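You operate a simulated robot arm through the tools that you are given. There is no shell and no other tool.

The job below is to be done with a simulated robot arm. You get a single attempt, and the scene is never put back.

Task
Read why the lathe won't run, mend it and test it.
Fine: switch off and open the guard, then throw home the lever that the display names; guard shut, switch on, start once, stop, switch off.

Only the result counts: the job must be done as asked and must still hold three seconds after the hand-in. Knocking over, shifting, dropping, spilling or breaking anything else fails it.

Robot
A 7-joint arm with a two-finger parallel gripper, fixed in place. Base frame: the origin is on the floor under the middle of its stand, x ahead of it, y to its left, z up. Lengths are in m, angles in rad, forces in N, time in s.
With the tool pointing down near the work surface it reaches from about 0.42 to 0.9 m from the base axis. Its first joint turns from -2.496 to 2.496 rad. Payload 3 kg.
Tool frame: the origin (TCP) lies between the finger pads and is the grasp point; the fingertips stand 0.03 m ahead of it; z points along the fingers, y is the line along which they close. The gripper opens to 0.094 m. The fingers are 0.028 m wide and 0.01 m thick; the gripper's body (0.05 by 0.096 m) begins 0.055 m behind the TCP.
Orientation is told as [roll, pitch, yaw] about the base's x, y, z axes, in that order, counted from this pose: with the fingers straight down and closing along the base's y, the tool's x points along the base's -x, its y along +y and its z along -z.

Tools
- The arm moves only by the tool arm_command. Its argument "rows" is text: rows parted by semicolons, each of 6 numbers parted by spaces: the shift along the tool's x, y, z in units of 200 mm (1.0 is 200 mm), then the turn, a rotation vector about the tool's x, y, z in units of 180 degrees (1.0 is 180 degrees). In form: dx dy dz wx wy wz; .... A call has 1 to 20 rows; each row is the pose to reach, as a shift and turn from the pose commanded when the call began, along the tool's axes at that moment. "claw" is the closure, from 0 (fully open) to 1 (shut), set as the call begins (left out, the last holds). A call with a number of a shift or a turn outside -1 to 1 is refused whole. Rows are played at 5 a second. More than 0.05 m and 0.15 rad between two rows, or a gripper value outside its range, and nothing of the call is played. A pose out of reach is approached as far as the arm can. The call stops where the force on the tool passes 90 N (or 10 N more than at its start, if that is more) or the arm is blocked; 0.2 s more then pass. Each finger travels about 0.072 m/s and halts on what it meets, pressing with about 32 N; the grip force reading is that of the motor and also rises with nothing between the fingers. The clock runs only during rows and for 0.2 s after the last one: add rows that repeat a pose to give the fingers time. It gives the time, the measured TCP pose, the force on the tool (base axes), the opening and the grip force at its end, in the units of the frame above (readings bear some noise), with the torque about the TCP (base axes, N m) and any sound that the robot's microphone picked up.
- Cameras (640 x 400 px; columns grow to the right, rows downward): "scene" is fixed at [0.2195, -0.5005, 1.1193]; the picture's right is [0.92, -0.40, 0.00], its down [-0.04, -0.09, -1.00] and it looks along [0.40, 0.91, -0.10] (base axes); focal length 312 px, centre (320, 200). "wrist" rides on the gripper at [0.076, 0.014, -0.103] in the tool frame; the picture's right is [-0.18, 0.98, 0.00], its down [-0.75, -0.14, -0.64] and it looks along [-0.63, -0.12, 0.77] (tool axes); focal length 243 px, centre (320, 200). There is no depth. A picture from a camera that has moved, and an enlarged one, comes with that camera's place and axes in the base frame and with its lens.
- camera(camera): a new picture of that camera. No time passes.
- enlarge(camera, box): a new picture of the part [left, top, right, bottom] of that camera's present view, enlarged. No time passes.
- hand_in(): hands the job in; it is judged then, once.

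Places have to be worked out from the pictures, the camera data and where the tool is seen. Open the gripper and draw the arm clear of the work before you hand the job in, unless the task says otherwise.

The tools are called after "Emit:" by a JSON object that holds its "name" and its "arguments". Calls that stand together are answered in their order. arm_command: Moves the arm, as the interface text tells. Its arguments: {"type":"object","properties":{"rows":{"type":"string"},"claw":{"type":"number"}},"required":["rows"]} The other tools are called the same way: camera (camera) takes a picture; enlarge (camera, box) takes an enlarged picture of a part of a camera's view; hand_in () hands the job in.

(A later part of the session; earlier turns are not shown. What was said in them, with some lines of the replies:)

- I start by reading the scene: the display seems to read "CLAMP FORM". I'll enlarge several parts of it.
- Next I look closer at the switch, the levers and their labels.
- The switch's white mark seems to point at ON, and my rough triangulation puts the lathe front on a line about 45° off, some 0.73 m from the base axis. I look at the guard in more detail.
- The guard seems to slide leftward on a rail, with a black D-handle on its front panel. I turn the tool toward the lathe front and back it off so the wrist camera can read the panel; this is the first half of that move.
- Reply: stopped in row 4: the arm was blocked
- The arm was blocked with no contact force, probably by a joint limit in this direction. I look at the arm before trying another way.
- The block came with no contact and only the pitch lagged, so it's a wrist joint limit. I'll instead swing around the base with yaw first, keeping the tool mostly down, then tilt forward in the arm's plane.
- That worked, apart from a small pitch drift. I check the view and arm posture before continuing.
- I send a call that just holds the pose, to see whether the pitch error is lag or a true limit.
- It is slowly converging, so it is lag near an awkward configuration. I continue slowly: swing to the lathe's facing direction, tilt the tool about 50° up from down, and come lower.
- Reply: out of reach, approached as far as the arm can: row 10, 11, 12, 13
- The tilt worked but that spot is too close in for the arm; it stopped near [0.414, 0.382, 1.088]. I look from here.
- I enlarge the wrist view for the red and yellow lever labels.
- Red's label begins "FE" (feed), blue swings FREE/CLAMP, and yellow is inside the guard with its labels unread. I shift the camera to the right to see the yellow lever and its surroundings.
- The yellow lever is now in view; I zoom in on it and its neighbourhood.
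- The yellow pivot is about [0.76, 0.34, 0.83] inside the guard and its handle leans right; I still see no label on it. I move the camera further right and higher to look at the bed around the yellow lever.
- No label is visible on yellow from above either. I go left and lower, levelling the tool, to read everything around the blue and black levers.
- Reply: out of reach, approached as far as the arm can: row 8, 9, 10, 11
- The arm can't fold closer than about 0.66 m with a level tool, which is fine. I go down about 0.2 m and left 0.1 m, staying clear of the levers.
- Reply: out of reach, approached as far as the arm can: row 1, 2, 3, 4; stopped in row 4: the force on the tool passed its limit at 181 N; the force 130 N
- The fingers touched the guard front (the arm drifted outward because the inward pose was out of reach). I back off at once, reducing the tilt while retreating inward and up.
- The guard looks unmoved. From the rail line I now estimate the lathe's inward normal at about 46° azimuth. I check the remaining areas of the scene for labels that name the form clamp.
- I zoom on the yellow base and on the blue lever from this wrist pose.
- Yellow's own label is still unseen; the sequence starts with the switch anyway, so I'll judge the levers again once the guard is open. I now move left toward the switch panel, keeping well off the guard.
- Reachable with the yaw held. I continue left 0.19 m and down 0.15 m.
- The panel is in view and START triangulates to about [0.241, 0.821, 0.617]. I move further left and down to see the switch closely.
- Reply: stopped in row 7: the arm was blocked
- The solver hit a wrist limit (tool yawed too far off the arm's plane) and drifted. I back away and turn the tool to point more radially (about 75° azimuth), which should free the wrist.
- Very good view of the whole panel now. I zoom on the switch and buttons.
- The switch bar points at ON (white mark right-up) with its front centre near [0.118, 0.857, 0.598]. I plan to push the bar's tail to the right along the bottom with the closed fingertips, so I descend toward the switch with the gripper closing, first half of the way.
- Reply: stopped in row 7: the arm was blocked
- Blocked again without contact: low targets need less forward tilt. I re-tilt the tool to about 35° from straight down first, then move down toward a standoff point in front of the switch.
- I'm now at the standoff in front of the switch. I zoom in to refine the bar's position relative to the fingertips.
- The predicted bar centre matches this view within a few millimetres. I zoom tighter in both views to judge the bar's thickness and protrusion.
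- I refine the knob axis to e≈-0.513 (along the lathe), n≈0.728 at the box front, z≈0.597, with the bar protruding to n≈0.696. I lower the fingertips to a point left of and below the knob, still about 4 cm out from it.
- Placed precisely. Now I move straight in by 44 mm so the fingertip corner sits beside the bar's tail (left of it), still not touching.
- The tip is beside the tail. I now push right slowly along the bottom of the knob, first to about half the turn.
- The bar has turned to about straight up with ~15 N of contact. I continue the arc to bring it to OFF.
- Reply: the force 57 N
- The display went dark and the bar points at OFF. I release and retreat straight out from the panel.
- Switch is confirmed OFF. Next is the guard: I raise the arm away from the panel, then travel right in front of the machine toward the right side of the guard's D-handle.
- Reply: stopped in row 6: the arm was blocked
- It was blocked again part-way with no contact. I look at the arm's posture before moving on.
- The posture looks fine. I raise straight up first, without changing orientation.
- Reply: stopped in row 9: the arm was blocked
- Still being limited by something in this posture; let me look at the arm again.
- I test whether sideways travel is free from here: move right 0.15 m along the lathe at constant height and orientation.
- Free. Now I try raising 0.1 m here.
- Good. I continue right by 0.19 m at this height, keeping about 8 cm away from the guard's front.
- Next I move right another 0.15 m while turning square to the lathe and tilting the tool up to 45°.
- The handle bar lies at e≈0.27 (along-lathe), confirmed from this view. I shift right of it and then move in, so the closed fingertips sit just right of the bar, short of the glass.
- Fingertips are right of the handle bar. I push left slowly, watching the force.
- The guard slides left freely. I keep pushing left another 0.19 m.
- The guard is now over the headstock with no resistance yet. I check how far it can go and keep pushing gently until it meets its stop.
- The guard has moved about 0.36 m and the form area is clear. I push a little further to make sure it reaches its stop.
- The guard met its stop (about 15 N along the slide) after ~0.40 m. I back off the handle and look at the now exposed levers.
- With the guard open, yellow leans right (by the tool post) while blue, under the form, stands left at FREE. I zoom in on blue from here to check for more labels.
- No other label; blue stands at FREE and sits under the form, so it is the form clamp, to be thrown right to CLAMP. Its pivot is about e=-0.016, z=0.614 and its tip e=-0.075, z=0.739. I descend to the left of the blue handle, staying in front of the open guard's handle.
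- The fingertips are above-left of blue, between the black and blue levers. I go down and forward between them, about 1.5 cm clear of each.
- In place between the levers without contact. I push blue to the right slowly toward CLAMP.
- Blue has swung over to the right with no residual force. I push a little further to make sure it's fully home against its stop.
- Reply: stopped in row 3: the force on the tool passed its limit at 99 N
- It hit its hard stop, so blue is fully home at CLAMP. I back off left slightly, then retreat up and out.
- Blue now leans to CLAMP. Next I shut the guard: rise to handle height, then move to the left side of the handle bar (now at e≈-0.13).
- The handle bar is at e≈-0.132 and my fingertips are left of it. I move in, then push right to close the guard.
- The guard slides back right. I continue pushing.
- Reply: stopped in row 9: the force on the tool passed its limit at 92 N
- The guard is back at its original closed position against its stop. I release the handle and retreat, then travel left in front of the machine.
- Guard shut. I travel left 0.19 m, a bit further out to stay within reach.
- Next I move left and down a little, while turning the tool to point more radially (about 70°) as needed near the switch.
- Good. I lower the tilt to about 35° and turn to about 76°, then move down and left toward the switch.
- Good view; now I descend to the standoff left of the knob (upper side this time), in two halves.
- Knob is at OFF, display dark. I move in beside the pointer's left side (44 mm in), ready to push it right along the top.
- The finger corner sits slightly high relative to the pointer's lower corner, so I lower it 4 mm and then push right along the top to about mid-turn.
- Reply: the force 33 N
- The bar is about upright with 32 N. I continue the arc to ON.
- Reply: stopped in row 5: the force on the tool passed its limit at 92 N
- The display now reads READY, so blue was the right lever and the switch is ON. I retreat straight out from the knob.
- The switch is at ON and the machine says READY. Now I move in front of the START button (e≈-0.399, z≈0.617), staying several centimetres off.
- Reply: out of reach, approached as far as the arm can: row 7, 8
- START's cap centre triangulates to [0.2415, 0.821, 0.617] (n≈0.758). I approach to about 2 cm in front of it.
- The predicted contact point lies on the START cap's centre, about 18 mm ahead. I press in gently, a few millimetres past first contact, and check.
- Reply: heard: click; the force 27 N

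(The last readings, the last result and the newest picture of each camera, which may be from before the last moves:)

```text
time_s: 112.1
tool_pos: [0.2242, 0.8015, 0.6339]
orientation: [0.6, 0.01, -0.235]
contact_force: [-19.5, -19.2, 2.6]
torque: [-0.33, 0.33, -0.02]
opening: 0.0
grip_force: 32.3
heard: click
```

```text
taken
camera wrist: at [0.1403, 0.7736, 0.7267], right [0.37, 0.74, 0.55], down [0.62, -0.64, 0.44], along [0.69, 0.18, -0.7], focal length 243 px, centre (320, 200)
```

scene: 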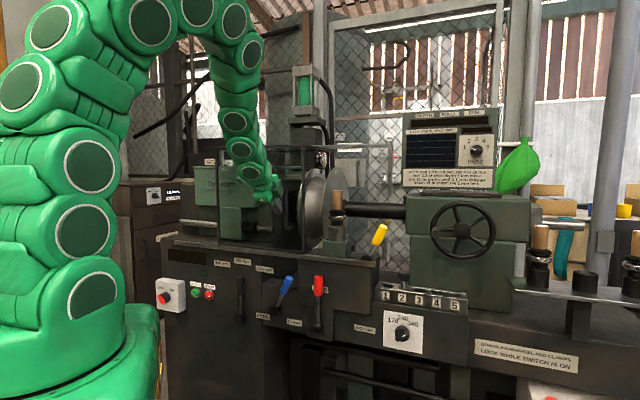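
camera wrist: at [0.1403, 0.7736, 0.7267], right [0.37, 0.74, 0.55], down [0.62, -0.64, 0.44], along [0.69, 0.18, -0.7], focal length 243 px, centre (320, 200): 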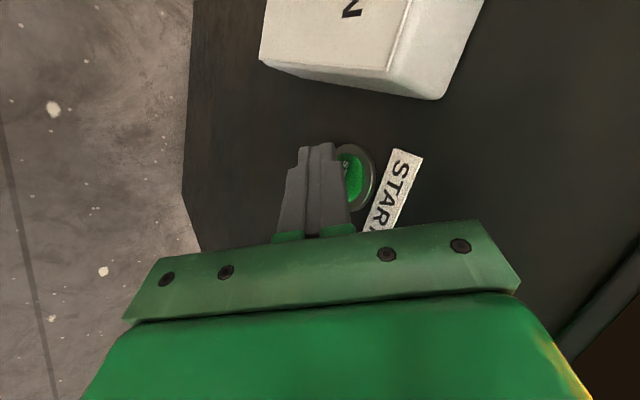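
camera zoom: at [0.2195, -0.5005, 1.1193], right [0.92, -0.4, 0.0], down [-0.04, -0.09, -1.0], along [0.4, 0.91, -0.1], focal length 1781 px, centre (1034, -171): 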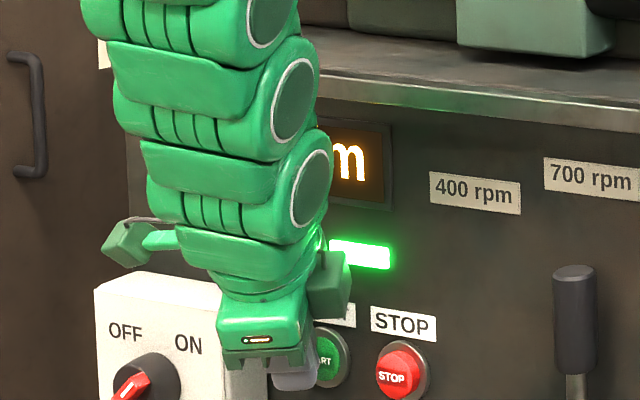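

A click was heard, the green lamp is lit and the display shows rpm: it's running. I release START straight out, once only.

Emit:
{"name": "arm_command", "arguments": {"rows": "0.0252 -0.0355 -0.0246 0 0 0; 0.0504 -0.071 -0.0493 0 0 0; 0.0756 -0.1065 -0.0739 0 0 0; 0.1008 -0.142 -0.0985 0 0 0; 0.1008 -0.142 -0.0985 0 0 0"}}

Emit:
{"name": "camera", "arguments": {"camera": "scene"}}

Emit:
{"name": "enlarge", "arguments": {"camera": "scene", "box": [150, 230, 270, 310]}}

Emit:
{"name": "camera", "arguments": {"camera": "wrist"}}

```text
time_s: 113.3
tool_pos: [0.198, 0.7754, 0.6352]
orientation: [0.604, 0.009, -0.238]
contact_force: [0.1, 0.2, 0.6]
torque: [-0.03, 0.0, -0.03]
opening: 0.0001
grip_force: 32.4
```

```text
taken
```

scene: 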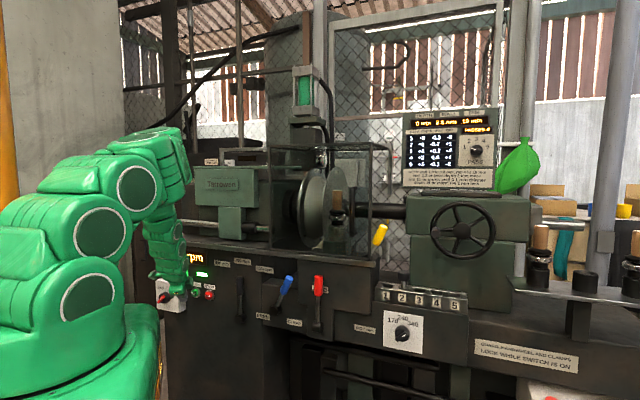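

```text
5.00 times, centred on (210, 270) of scene
camera zoom: at [0.2195, -0.5005, 1.1193], right [0.92, -0.4, 0.0], down [-0.04, -0.09, -1.0], along [0.4, 0.91, -0.1], focal length 1558 px, centre (870, -150)
```

zoom: 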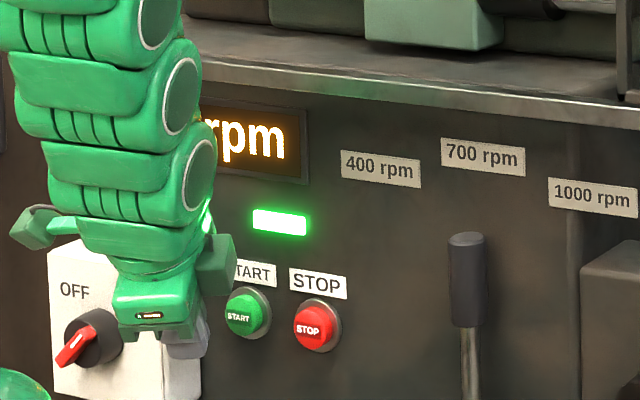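

```text
taken
camera wrist: at [0.114, 0.7458, 0.7278], right [0.37, 0.74, 0.56], down [0.62, -0.65, 0.44], along [0.69, 0.18, -0.7], focal length 243 px, centre (320, 200)
```

wrist: 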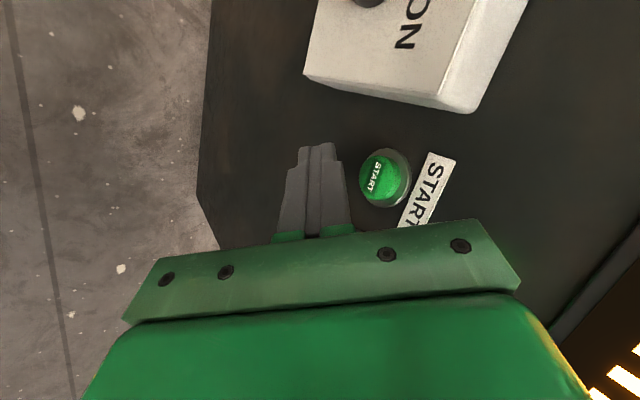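

Running at speed, START released. STOP works out at e≈-0.3315, z≈0.6155; I shift right to stand about 2.5 cm in front of it.

Emit:
{"name": "arm_command", "arguments": {"rows": "-0.061 -0.021 -0.015 0 0 0; -0.121 -0.043 -0.03 0 0 0; -0.182 -0.064 -0.044 0 0 0; -0.242 -0.086 -0.059 0 0 0; -0.303 -0.107 -0.074 0 0 0; -0.303 -0.107 -0.074 0 0 0"}}

Emit:
{"name": "enlarge", "arguments": {"camera": "wrist", "box": [260, 110, 480, 250]}}

Emit:
{"name": "enlarge", "arguments": {"camera": "scene", "box": [150, 230, 270, 310]}}

```text
time_s: 114.7
tool_pos: [0.2456, 0.7374, 0.6341]
orientation: [0.597, 0.011, -0.236]
contact_force: [-0.6, 0.4, 0.5]
torque: [-0.01, 0.01, 0.01]
opening: 0.0
grip_force: 32.2
out of reach, approached as far as the arm can: row 4, 5, 6
```

```text
2.86 times, centred on (370, 180) of wrist
camera zoom: at [0.1613, 0.7089, 0.727], right [0.38, 0.75, 0.55], down [0.63, -0.64, 0.45], along [0.68, 0.18, -0.71], focal length 693 px, centre (177, 257)
```

zoom: 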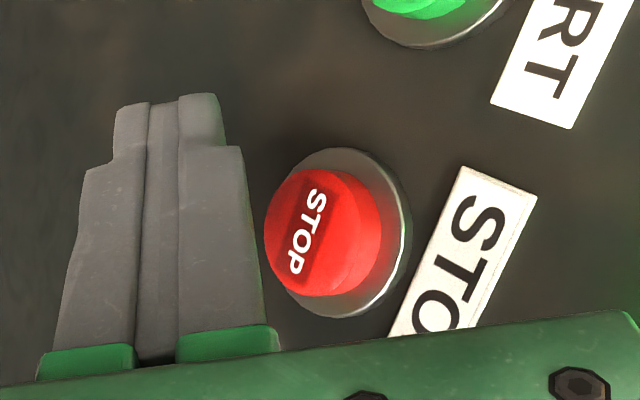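

```text
5.00 times, centred on (210, 270) of scene
camera zoom: at [0.2195, -0.5005, 1.1193], right [0.92, -0.4, 0.0], down [-0.04, -0.09, -1.0], along [0.4, 0.91, -0.1], focal length 1558 px, centre (870, -150)
```

zoom: 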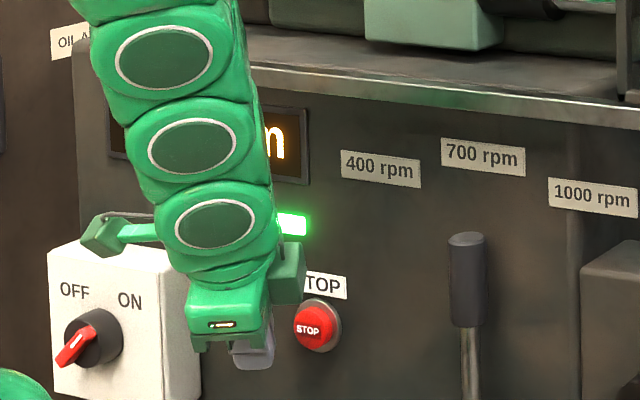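

The fingertip is just left of STOP's centre by a few millimetres; I correct that while pressing in gently.

Emit:
{"name": "arm_command", "arguments": {"rows": "-0.036 0.019 0.013 0 0 0; -0.071 0.037 0.026 0 0 0; -0.096 0.073 0.05 0 0 0; -0.104 0.084 0.057 0 0 0; -0.109 0.091 0.062 0 0 0; -0.114 0.098 0.067 0 0 0; -0.119 0.105 0.072 0 0 0; -0.119 0.105 0.072 0 0 0"}}

Emit:
{"name": "enlarge", "arguments": {"camera": "scene", "box": [150, 230, 270, 310]}}

Emit:
{"name": "enlarge", "arguments": {"camera": "wrist", "box": [260, 110, 480, 250]}}

```text
time_s: 116.5
tool_pos: [0.2722, 0.7562, 0.632]
orientation: [0.603, 0.011, -0.236]
contact_force: [-25.3, -27.7, 0.4]
torque: [-0.52, 0.45, 0.02]
opening: 0.0001
grip_force: 32.1
heard: click
```

```text
5.00 times, centred on (210, 270) of scene
camera zoom: at [0.2195, -0.5005, 1.1193], right [0.92, -0.4, 0.0], down [-0.04, -0.09, -1.0], along [0.4, 0.91, -0.1], focal length 1558 px, centre (870, -150)
```

zoom: 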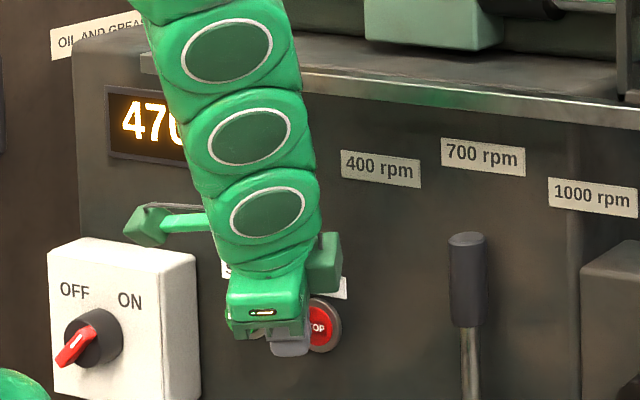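

```text
2.86 times, centred on (370, 180) of wrist
camera zoom: at [0.1884, 0.7267, 0.7249], right [0.37, 0.74, 0.55], down [0.63, -0.64, 0.44], along [0.69, 0.18, -0.71], focal length 693 px, centre (177, 257)
```

zoom: 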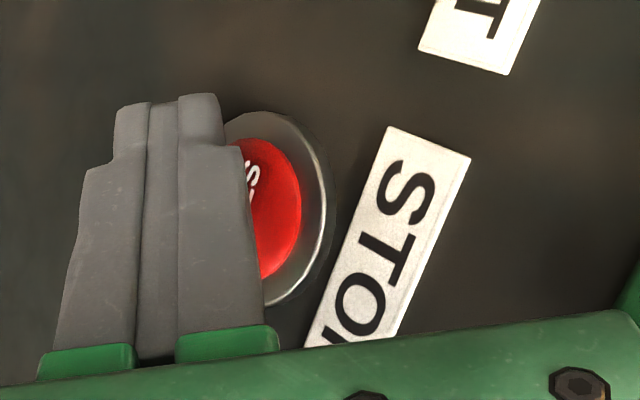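

A second click: STOP is pressed and the rpm is falling (470...). I release and retreat, then check that it has run down.

Emit:
{"name": "arm_command", "arguments": {"rows": "0.028 -0.039 -0.027 0 0 0; 0.056 -0.079 -0.053 0 0 0; 0.084 -0.118 -0.08 0 0 0; 0.084 -0.118 -0.08 0 0 0"}}

Emit:
{"name": "enlarge", "arguments": {"camera": "scene", "box": [150, 230, 270, 310]}}

```text
time_s: 117.5
tool_pos: [0.2531, 0.7338, 0.6319]
orientation: [0.598, 0.01, -0.235]
contact_force: [0.4, -0.2, 0.0]
torque: [-0.02, 0.0, 0.03]
opening: 0.0
grip_force: 32.4
out of reach, approached as far as the arm can: row 3
```

```text
5.00 times, centred on (210, 270) of scene
camera zoom: at [0.2195, -0.5005, 1.1193], right [0.92, -0.4, 0.0], down [-0.04, -0.09, -1.0], along [0.4, 0.91, -0.1], focal length 1558 px, centre (870, -150)
```

zoom: 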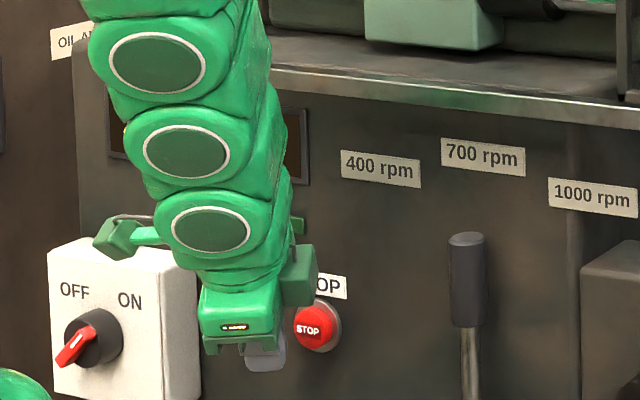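

The run lamp is off. I move up-left clear of the panel and then in front of the switch, to turn it off again.

Emit:
{"name": "arm_command", "arguments": {"rows": "0.07 0.022 -0.034 0 0 0; 0.14 0.044 -0.067 0 0 0; 0.211 0.066 -0.101 0 0 0; 0.281 0.087 -0.134 0 0 0; 0.351 0.109 -0.168 0 0 0; 0.421 0.131 -0.201 0 0 0; 0.421 0.131 -0.201 0 0 0"}}

Emit:
{"name": "enlarge", "arguments": {"camera": "scene", "box": [150, 230, 270, 310]}}

```text
time_s: 119.1
tool_pos: [0.1685, 0.7514, 0.6825]
orientation: [0.604, 0.01, -0.238]
contact_force: [-0.2, 0.2, 0.2]
torque: [-0.02, 0.0, 0.02]
opening: 0.0
grip_force: 32.2
```

```text
5.00 times, centred on (210, 270) of scene
camera zoom: at [0.2195, -0.5005, 1.1193], right [0.92, -0.4, 0.0], down [-0.04, -0.09, -1.0], along [0.4, 0.91, -0.1], focal length 1558 px, centre (870, -150)
```

zoom: 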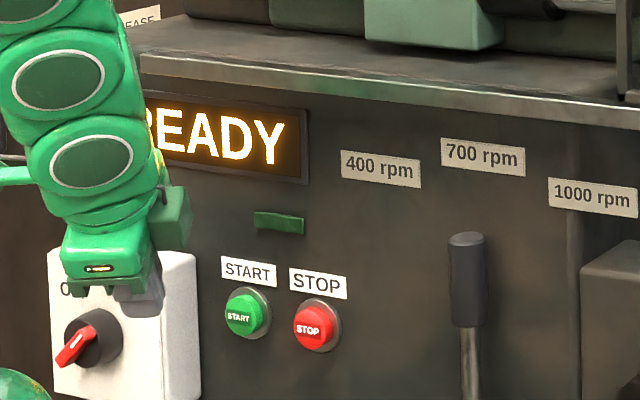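

The display reads READY again with the lamp off: the spindle has stopped. I go to the standoff left of the knob for switching off.

Emit:
{"name": "arm_command", "arguments": {"rows": "0.079 0.002 0.018 0 0 0; 0.158 0.004 0.037 0 0 0; 0.237 0.006 0.055 0 0 0; 0.317 0.008 0.074 0 0 0; 0.396 0.01 0.092 0 0 0; 0.475 0.012 0.11 0 0 0; 0.554 0.014 0.129 0 0 0; 0.633 0.016 0.147 0 0 0; 0.633 0.016 0.147 0 0 0"}}

Emit:
{"name": "arm_command", "arguments": {"rows": "0.022 -0.005 0.072 0 0 0; 0.044 -0.011 0.143 0 0 0; 0.067 -0.016 0.215 0 0 0; 0.089 -0.022 0.286 0 0 0; 0.111 -0.027 0.358 0 0 0; 0.111 -0.027 0.358 0 0 0"}}

Emit:
{"name": "enlarge", "arguments": {"camera": "scene", "box": [140, 240, 240, 320]}}

```text
time_s: 121.1
tool_pos: [0.0509, 0.7993, 0.6612]
orientation: [0.605, 0.009, -0.237]
contact_force: [-0.3, -0.2, -0.6]
torque: [0.0, 0.02, 0.0]
opening: 0.0
grip_force: 32.2
```

```text
time_s: 122.5
tool_pos: [0.036, 0.8406, 0.598]
orientation: [0.602, 0.009, -0.236]
contact_force: [0.6, -0.3, 0.4]
torque: [0.01, -0.02, -0.01]
opening: 0.0003
grip_force: 31.9
```

```text
5.00 times, centred on (190, 280) of scene
camera zoom: at [0.2195, -0.5005, 1.1193], right [0.92, -0.4, 0.0], down [-0.04, -0.09, -1.0], along [0.4, 0.91, -0.1], focal length 1558 px, centre (970, -200)
```

zoom: 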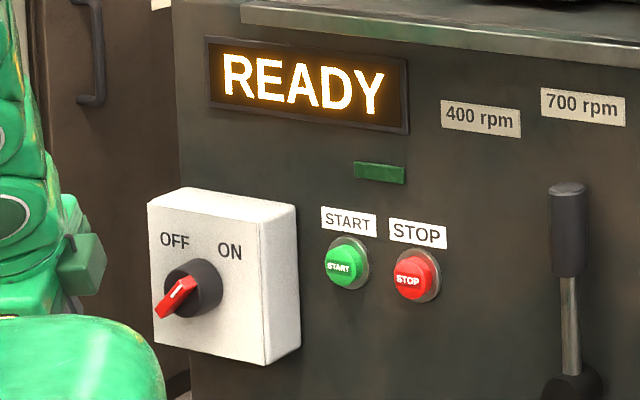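

Same standoff as the first time. I repeat the move in and the push to OFF along the bottom.

Emit:
{"name": "arm_command", "arguments": {"rows": "-0.029 0.039 0.027 0 0 0; -0.058 0.078 0.054 0 0 0; -0.088 0.118 0.081 0 0 0; -0.117 0.157 0.108 0 0 0; -0.117 0.157 0.108 0 0 0"}}

Emit:
{"name": "arm_command", "arguments": {"rows": "-0.037 -0.018 -0.012 0 0 0; -0.074 -0.035 -0.024 0 0 0; -0.095 -0.048 -0.027 0 0 0; -0.117 -0.061 -0.03 0 0 0; -0.135 -0.074 -0.03 0 0 0; -0.152 -0.086 -0.029 0 0 0; -0.152 -0.086 -0.029 0 0 0"}}

Emit:
{"name": "enlarge", "arguments": {"camera": "scene", "box": [140, 240, 240, 320]}}

```text
time_s: 123.7
tool_pos: [0.0704, 0.8717, 0.5982]
orientation: [0.605, 0.007, -0.238]
contact_force: [-0.3, -0.4, -0.2]
torque: [-0.02, -0.02, -0.05]
opening: 0.0
grip_force: 32.3
```

```text
time_s: 125.3
tool_pos: [0.0938, 0.849, 0.592]
orientation: [0.602, 0.009, -0.236]
contact_force: [-19.5, -13.6, -0.5]
torque: [-0.15, 0.12, -0.03]
opening: 0.0
grip_force: 32.0
```

```text
5.00 times, centred on (190, 280) of scene
camera zoom: at [0.2195, -0.5005, 1.1193], right [0.92, -0.4, 0.0], down [-0.04, -0.09, -1.0], along [0.4, 0.91, -0.1], focal length 1558 px, centre (970, -200)
```

zoom: 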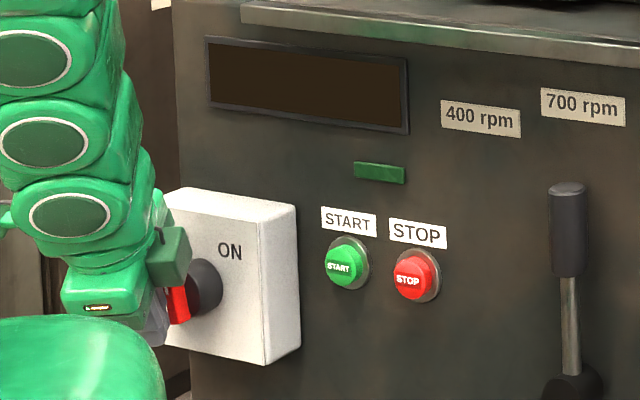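

The display went dark at mid-turn; I finish the turn fully to OFF.

Emit:
{"name": "arm_command", "arguments": {"rows": "-0.015 -0.011 0 0 0 0; -0.03 -0.021 0 0 0 0; -0.043 -0.028 -0.003 0 0 0; -0.056 -0.035 -0.006 0 0 0; -0.065 -0.038 -0.011 0 0 0; -0.074 -0.041 -0.016 0 0 0; -0.074 -0.041 -0.016 0 0 0"}}

Emit:
{"name": "enlarge", "arguments": {"camera": "wrist", "box": [260, 110, 480, 250]}}

Emit:
{"name": "enlarge", "arguments": {"camera": "scene", "box": [140, 240, 240, 320]}}

```text
time_s: 126.9
tool_pos: [0.102, 0.8357, 0.5906]
orientation: [0.603, 0.01, -0.231]
contact_force: [-60.3, 14.8, -10.5]
torque: [-0.05, 0.57, 0.98]
opening: 0.0001
grip_force: 31.9
```

```text
2.86 times, centred on (370, 180) of wrist
camera zoom: at [0.0186, 0.8067, 0.6836], right [0.37, 0.74, 0.56], down [0.63, -0.64, 0.44], along [0.68, 0.18, -0.7], focal length 693 px, centre (177, 257)
```

zoom: 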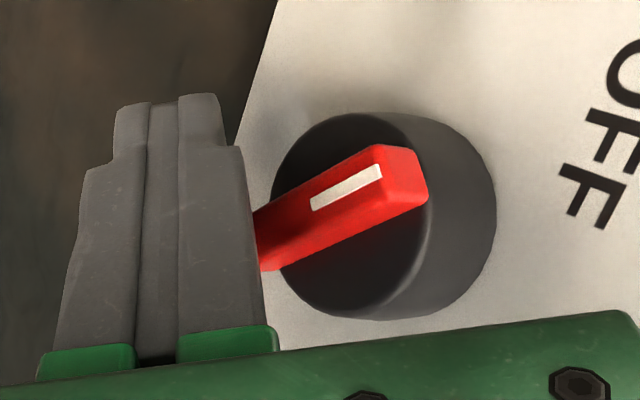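

```text
5.00 times, centred on (190, 280) of scene
camera zoom: at [0.2195, -0.5005, 1.1193], right [0.92, -0.4, 0.0], down [-0.04, -0.09, -1.0], along [0.4, 0.91, -0.1], focal length 1558 px, centre (970, -200)
```

zoom: 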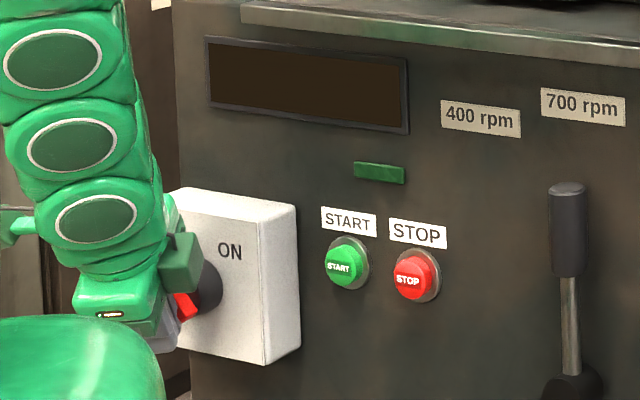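

It's fully at OFF against its stop. I release and retreat out from the panel as before.

Emit:
{"name": "arm_command", "arguments": {"rows": "0.033 0.015 0.01 0 0 0; 0.065 0.031 0.021 0 0 0; 0.115 -0.041 -0.028 0 0 0; 0.165 -0.112 -0.077 0 0 0; 0.215 -0.183 -0.126 0 0 0; 0.215 -0.183 -0.126 0 0 0"}}

Emit:
{"name": "enlarge", "arguments": {"camera": "scene", "box": [140, 240, 240, 320]}}

```text
time_s: 128.3
tool_pos: [0.0546, 0.803, 0.5913]
orientation: [0.604, 0.01, -0.24]
contact_force: [-1.0, -0.4, 0.1]
torque: [0.02, -0.02, -0.02]
opening: 0.0
grip_force: 32.4
```

```text
5.00 times, centred on (190, 280) of scene
camera zoom: at [0.2195, -0.5005, 1.1193], right [0.92, -0.4, 0.0], down [-0.04, -0.09, -1.0], along [0.4, 0.91, -0.1], focal length 1558 px, centre (970, -200)
```

zoom: 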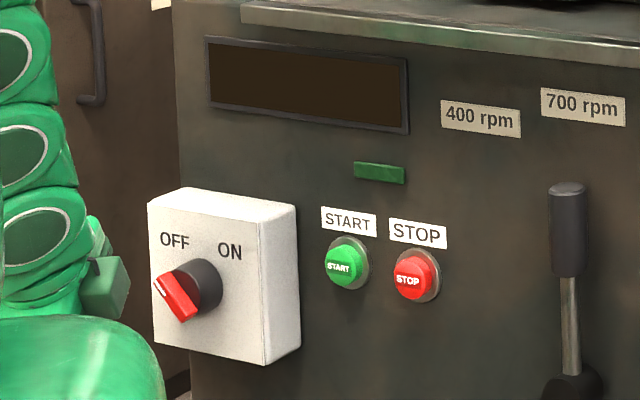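

Switch OFF and the display dark. I raise the arm clear of the panel and open the gripper.

Emit:
{"name": "arm_command", "arguments": {"rows": "-0.017 0.037 -0.09 0 0 0; -0.034 0.073 -0.18 0 0 0; -0.05 0.11 -0.271 0 0 0; -0.067 0.147 -0.361 0 0 0; -0.084 0.184 -0.451 0 0 0; -0.101 0.22 -0.541 0 0 0; -0.118 0.257 -0.631 0 0 0; -0.134 0.294 -0.722 0 0 0; -0.151 0.33 -0.812 0 0 0; -0.168 0.367 -0.902 0 0 0; -0.168 0.367 -0.902 0 0 0"}}

Emit:
{"name": "arm_command", "arguments": {"rows": "0 0 0 0 0 0; 0 0 0 0 0 0; 0 0 0 0 0 0; 0 0 0 0 0 0; 0 0 0 0 0 0", "claw": 0}}

Emit:
{"name": "camera", "arguments": {"camera": "scene"}}

Emit:
{"name": "enlarge", "arguments": {"camera": "scene", "box": [180, 130, 420, 340]}}

Emit:
{"name": "camera", "arguments": {"camera": "wrist"}}

```text
time_s: 130.7
tool_pos: [0.0798, 0.754, 0.7816]
orientation: [0.603, 0.008, -0.237]
contact_force: [-0.2, -0.1, 1.1]
torque: [-0.03, 0.01, 0.02]
opening: 0.0
grip_force: 32.4
```

```text
time_s: 131.9
tool_pos: [0.0802, 0.7549, 0.7815]
orientation: [0.603, 0.01, -0.236]
contact_force: [-0.6, 0.5, 1.5]
torque: [-0.03, 0.0, 0.01]
opening: 0.0941
grip_force: 0.1
```

```text
taken
```

scene: 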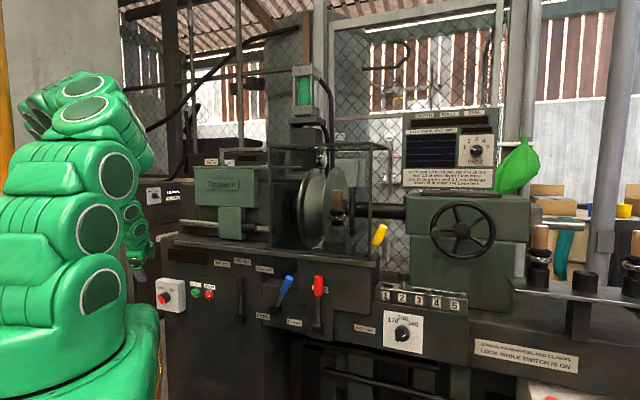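

```text
1.90 times, centred on (300, 235) of scene
camera zoom: at [0.2195, -0.5005, 1.1193], right [0.92, -0.4, 0.0], down [-0.04, -0.09, -1.0], along [0.4, 0.91, -0.1], focal length 594 px, centre (358, 133)
```

zoom: 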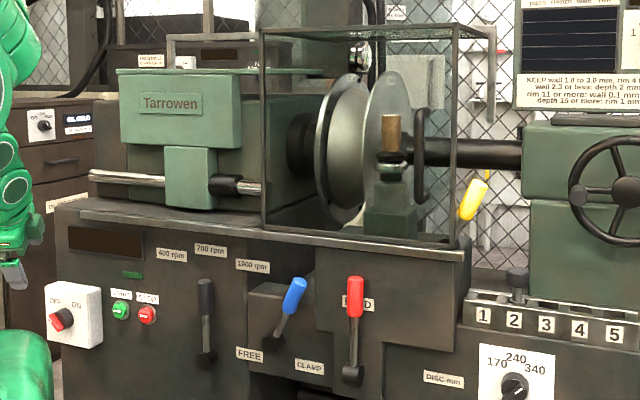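

```text
taken
camera wrist: at [-0.0047, 0.7246, 0.8742], right [0.37, 0.74, 0.56], down [0.62, -0.65, 0.44], along [0.69, 0.18, -0.7], focal length 243 px, centre (320, 200)
```

wrist: 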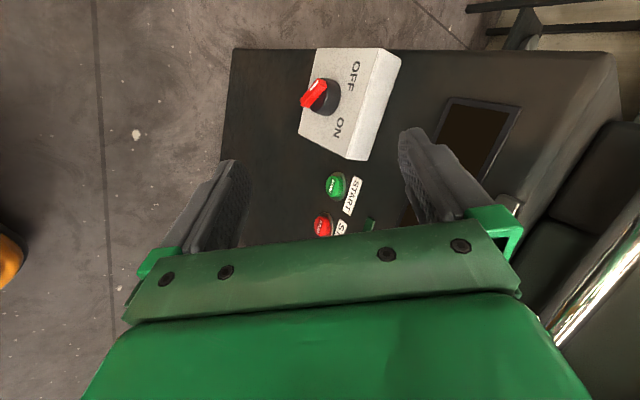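

Everything is as asked: the guard is shut, blue is home at CLAMP, and the other levers are unmoved. The lathe was started once and stopped, the switch is OFF, and the arm is clear with the gripper open. I hand the job in.

Emit:
{"name": "hand_in", "arguments": {}}

```text
The job is handed in.
```

The lathe is mended and tested. The display read CLAMP FORM, and the cause was the blue lever standing at FREE.

- **Repair:** I switched off and slid the guard open. I then threw the blue lever across to its stop at CLAMP and pushed the guard shut.
- **Test:** With the switch on again, the display read READY. I pressed START once. It clicked, the green lamp lit and the display showed rpm. I pressed STOP, it ran down and the display returned to READY.
- **How it was left:** The switch is off and the display dark, with the guard shut and blue at CLAMP. The arm is drawn back from the panel with its gripper open. The other levers look unmoved in the last pictures.

No label names the blue lever as the form clamp. I chose it because it was at FREE and sits under the form, and READY appeared once it was thrown.

Early on, while I was still looking over the machine, the gripper bumped the front of the guard with about 180 N. The guard looked unmoved afterwards, and it later slid and closed freely.
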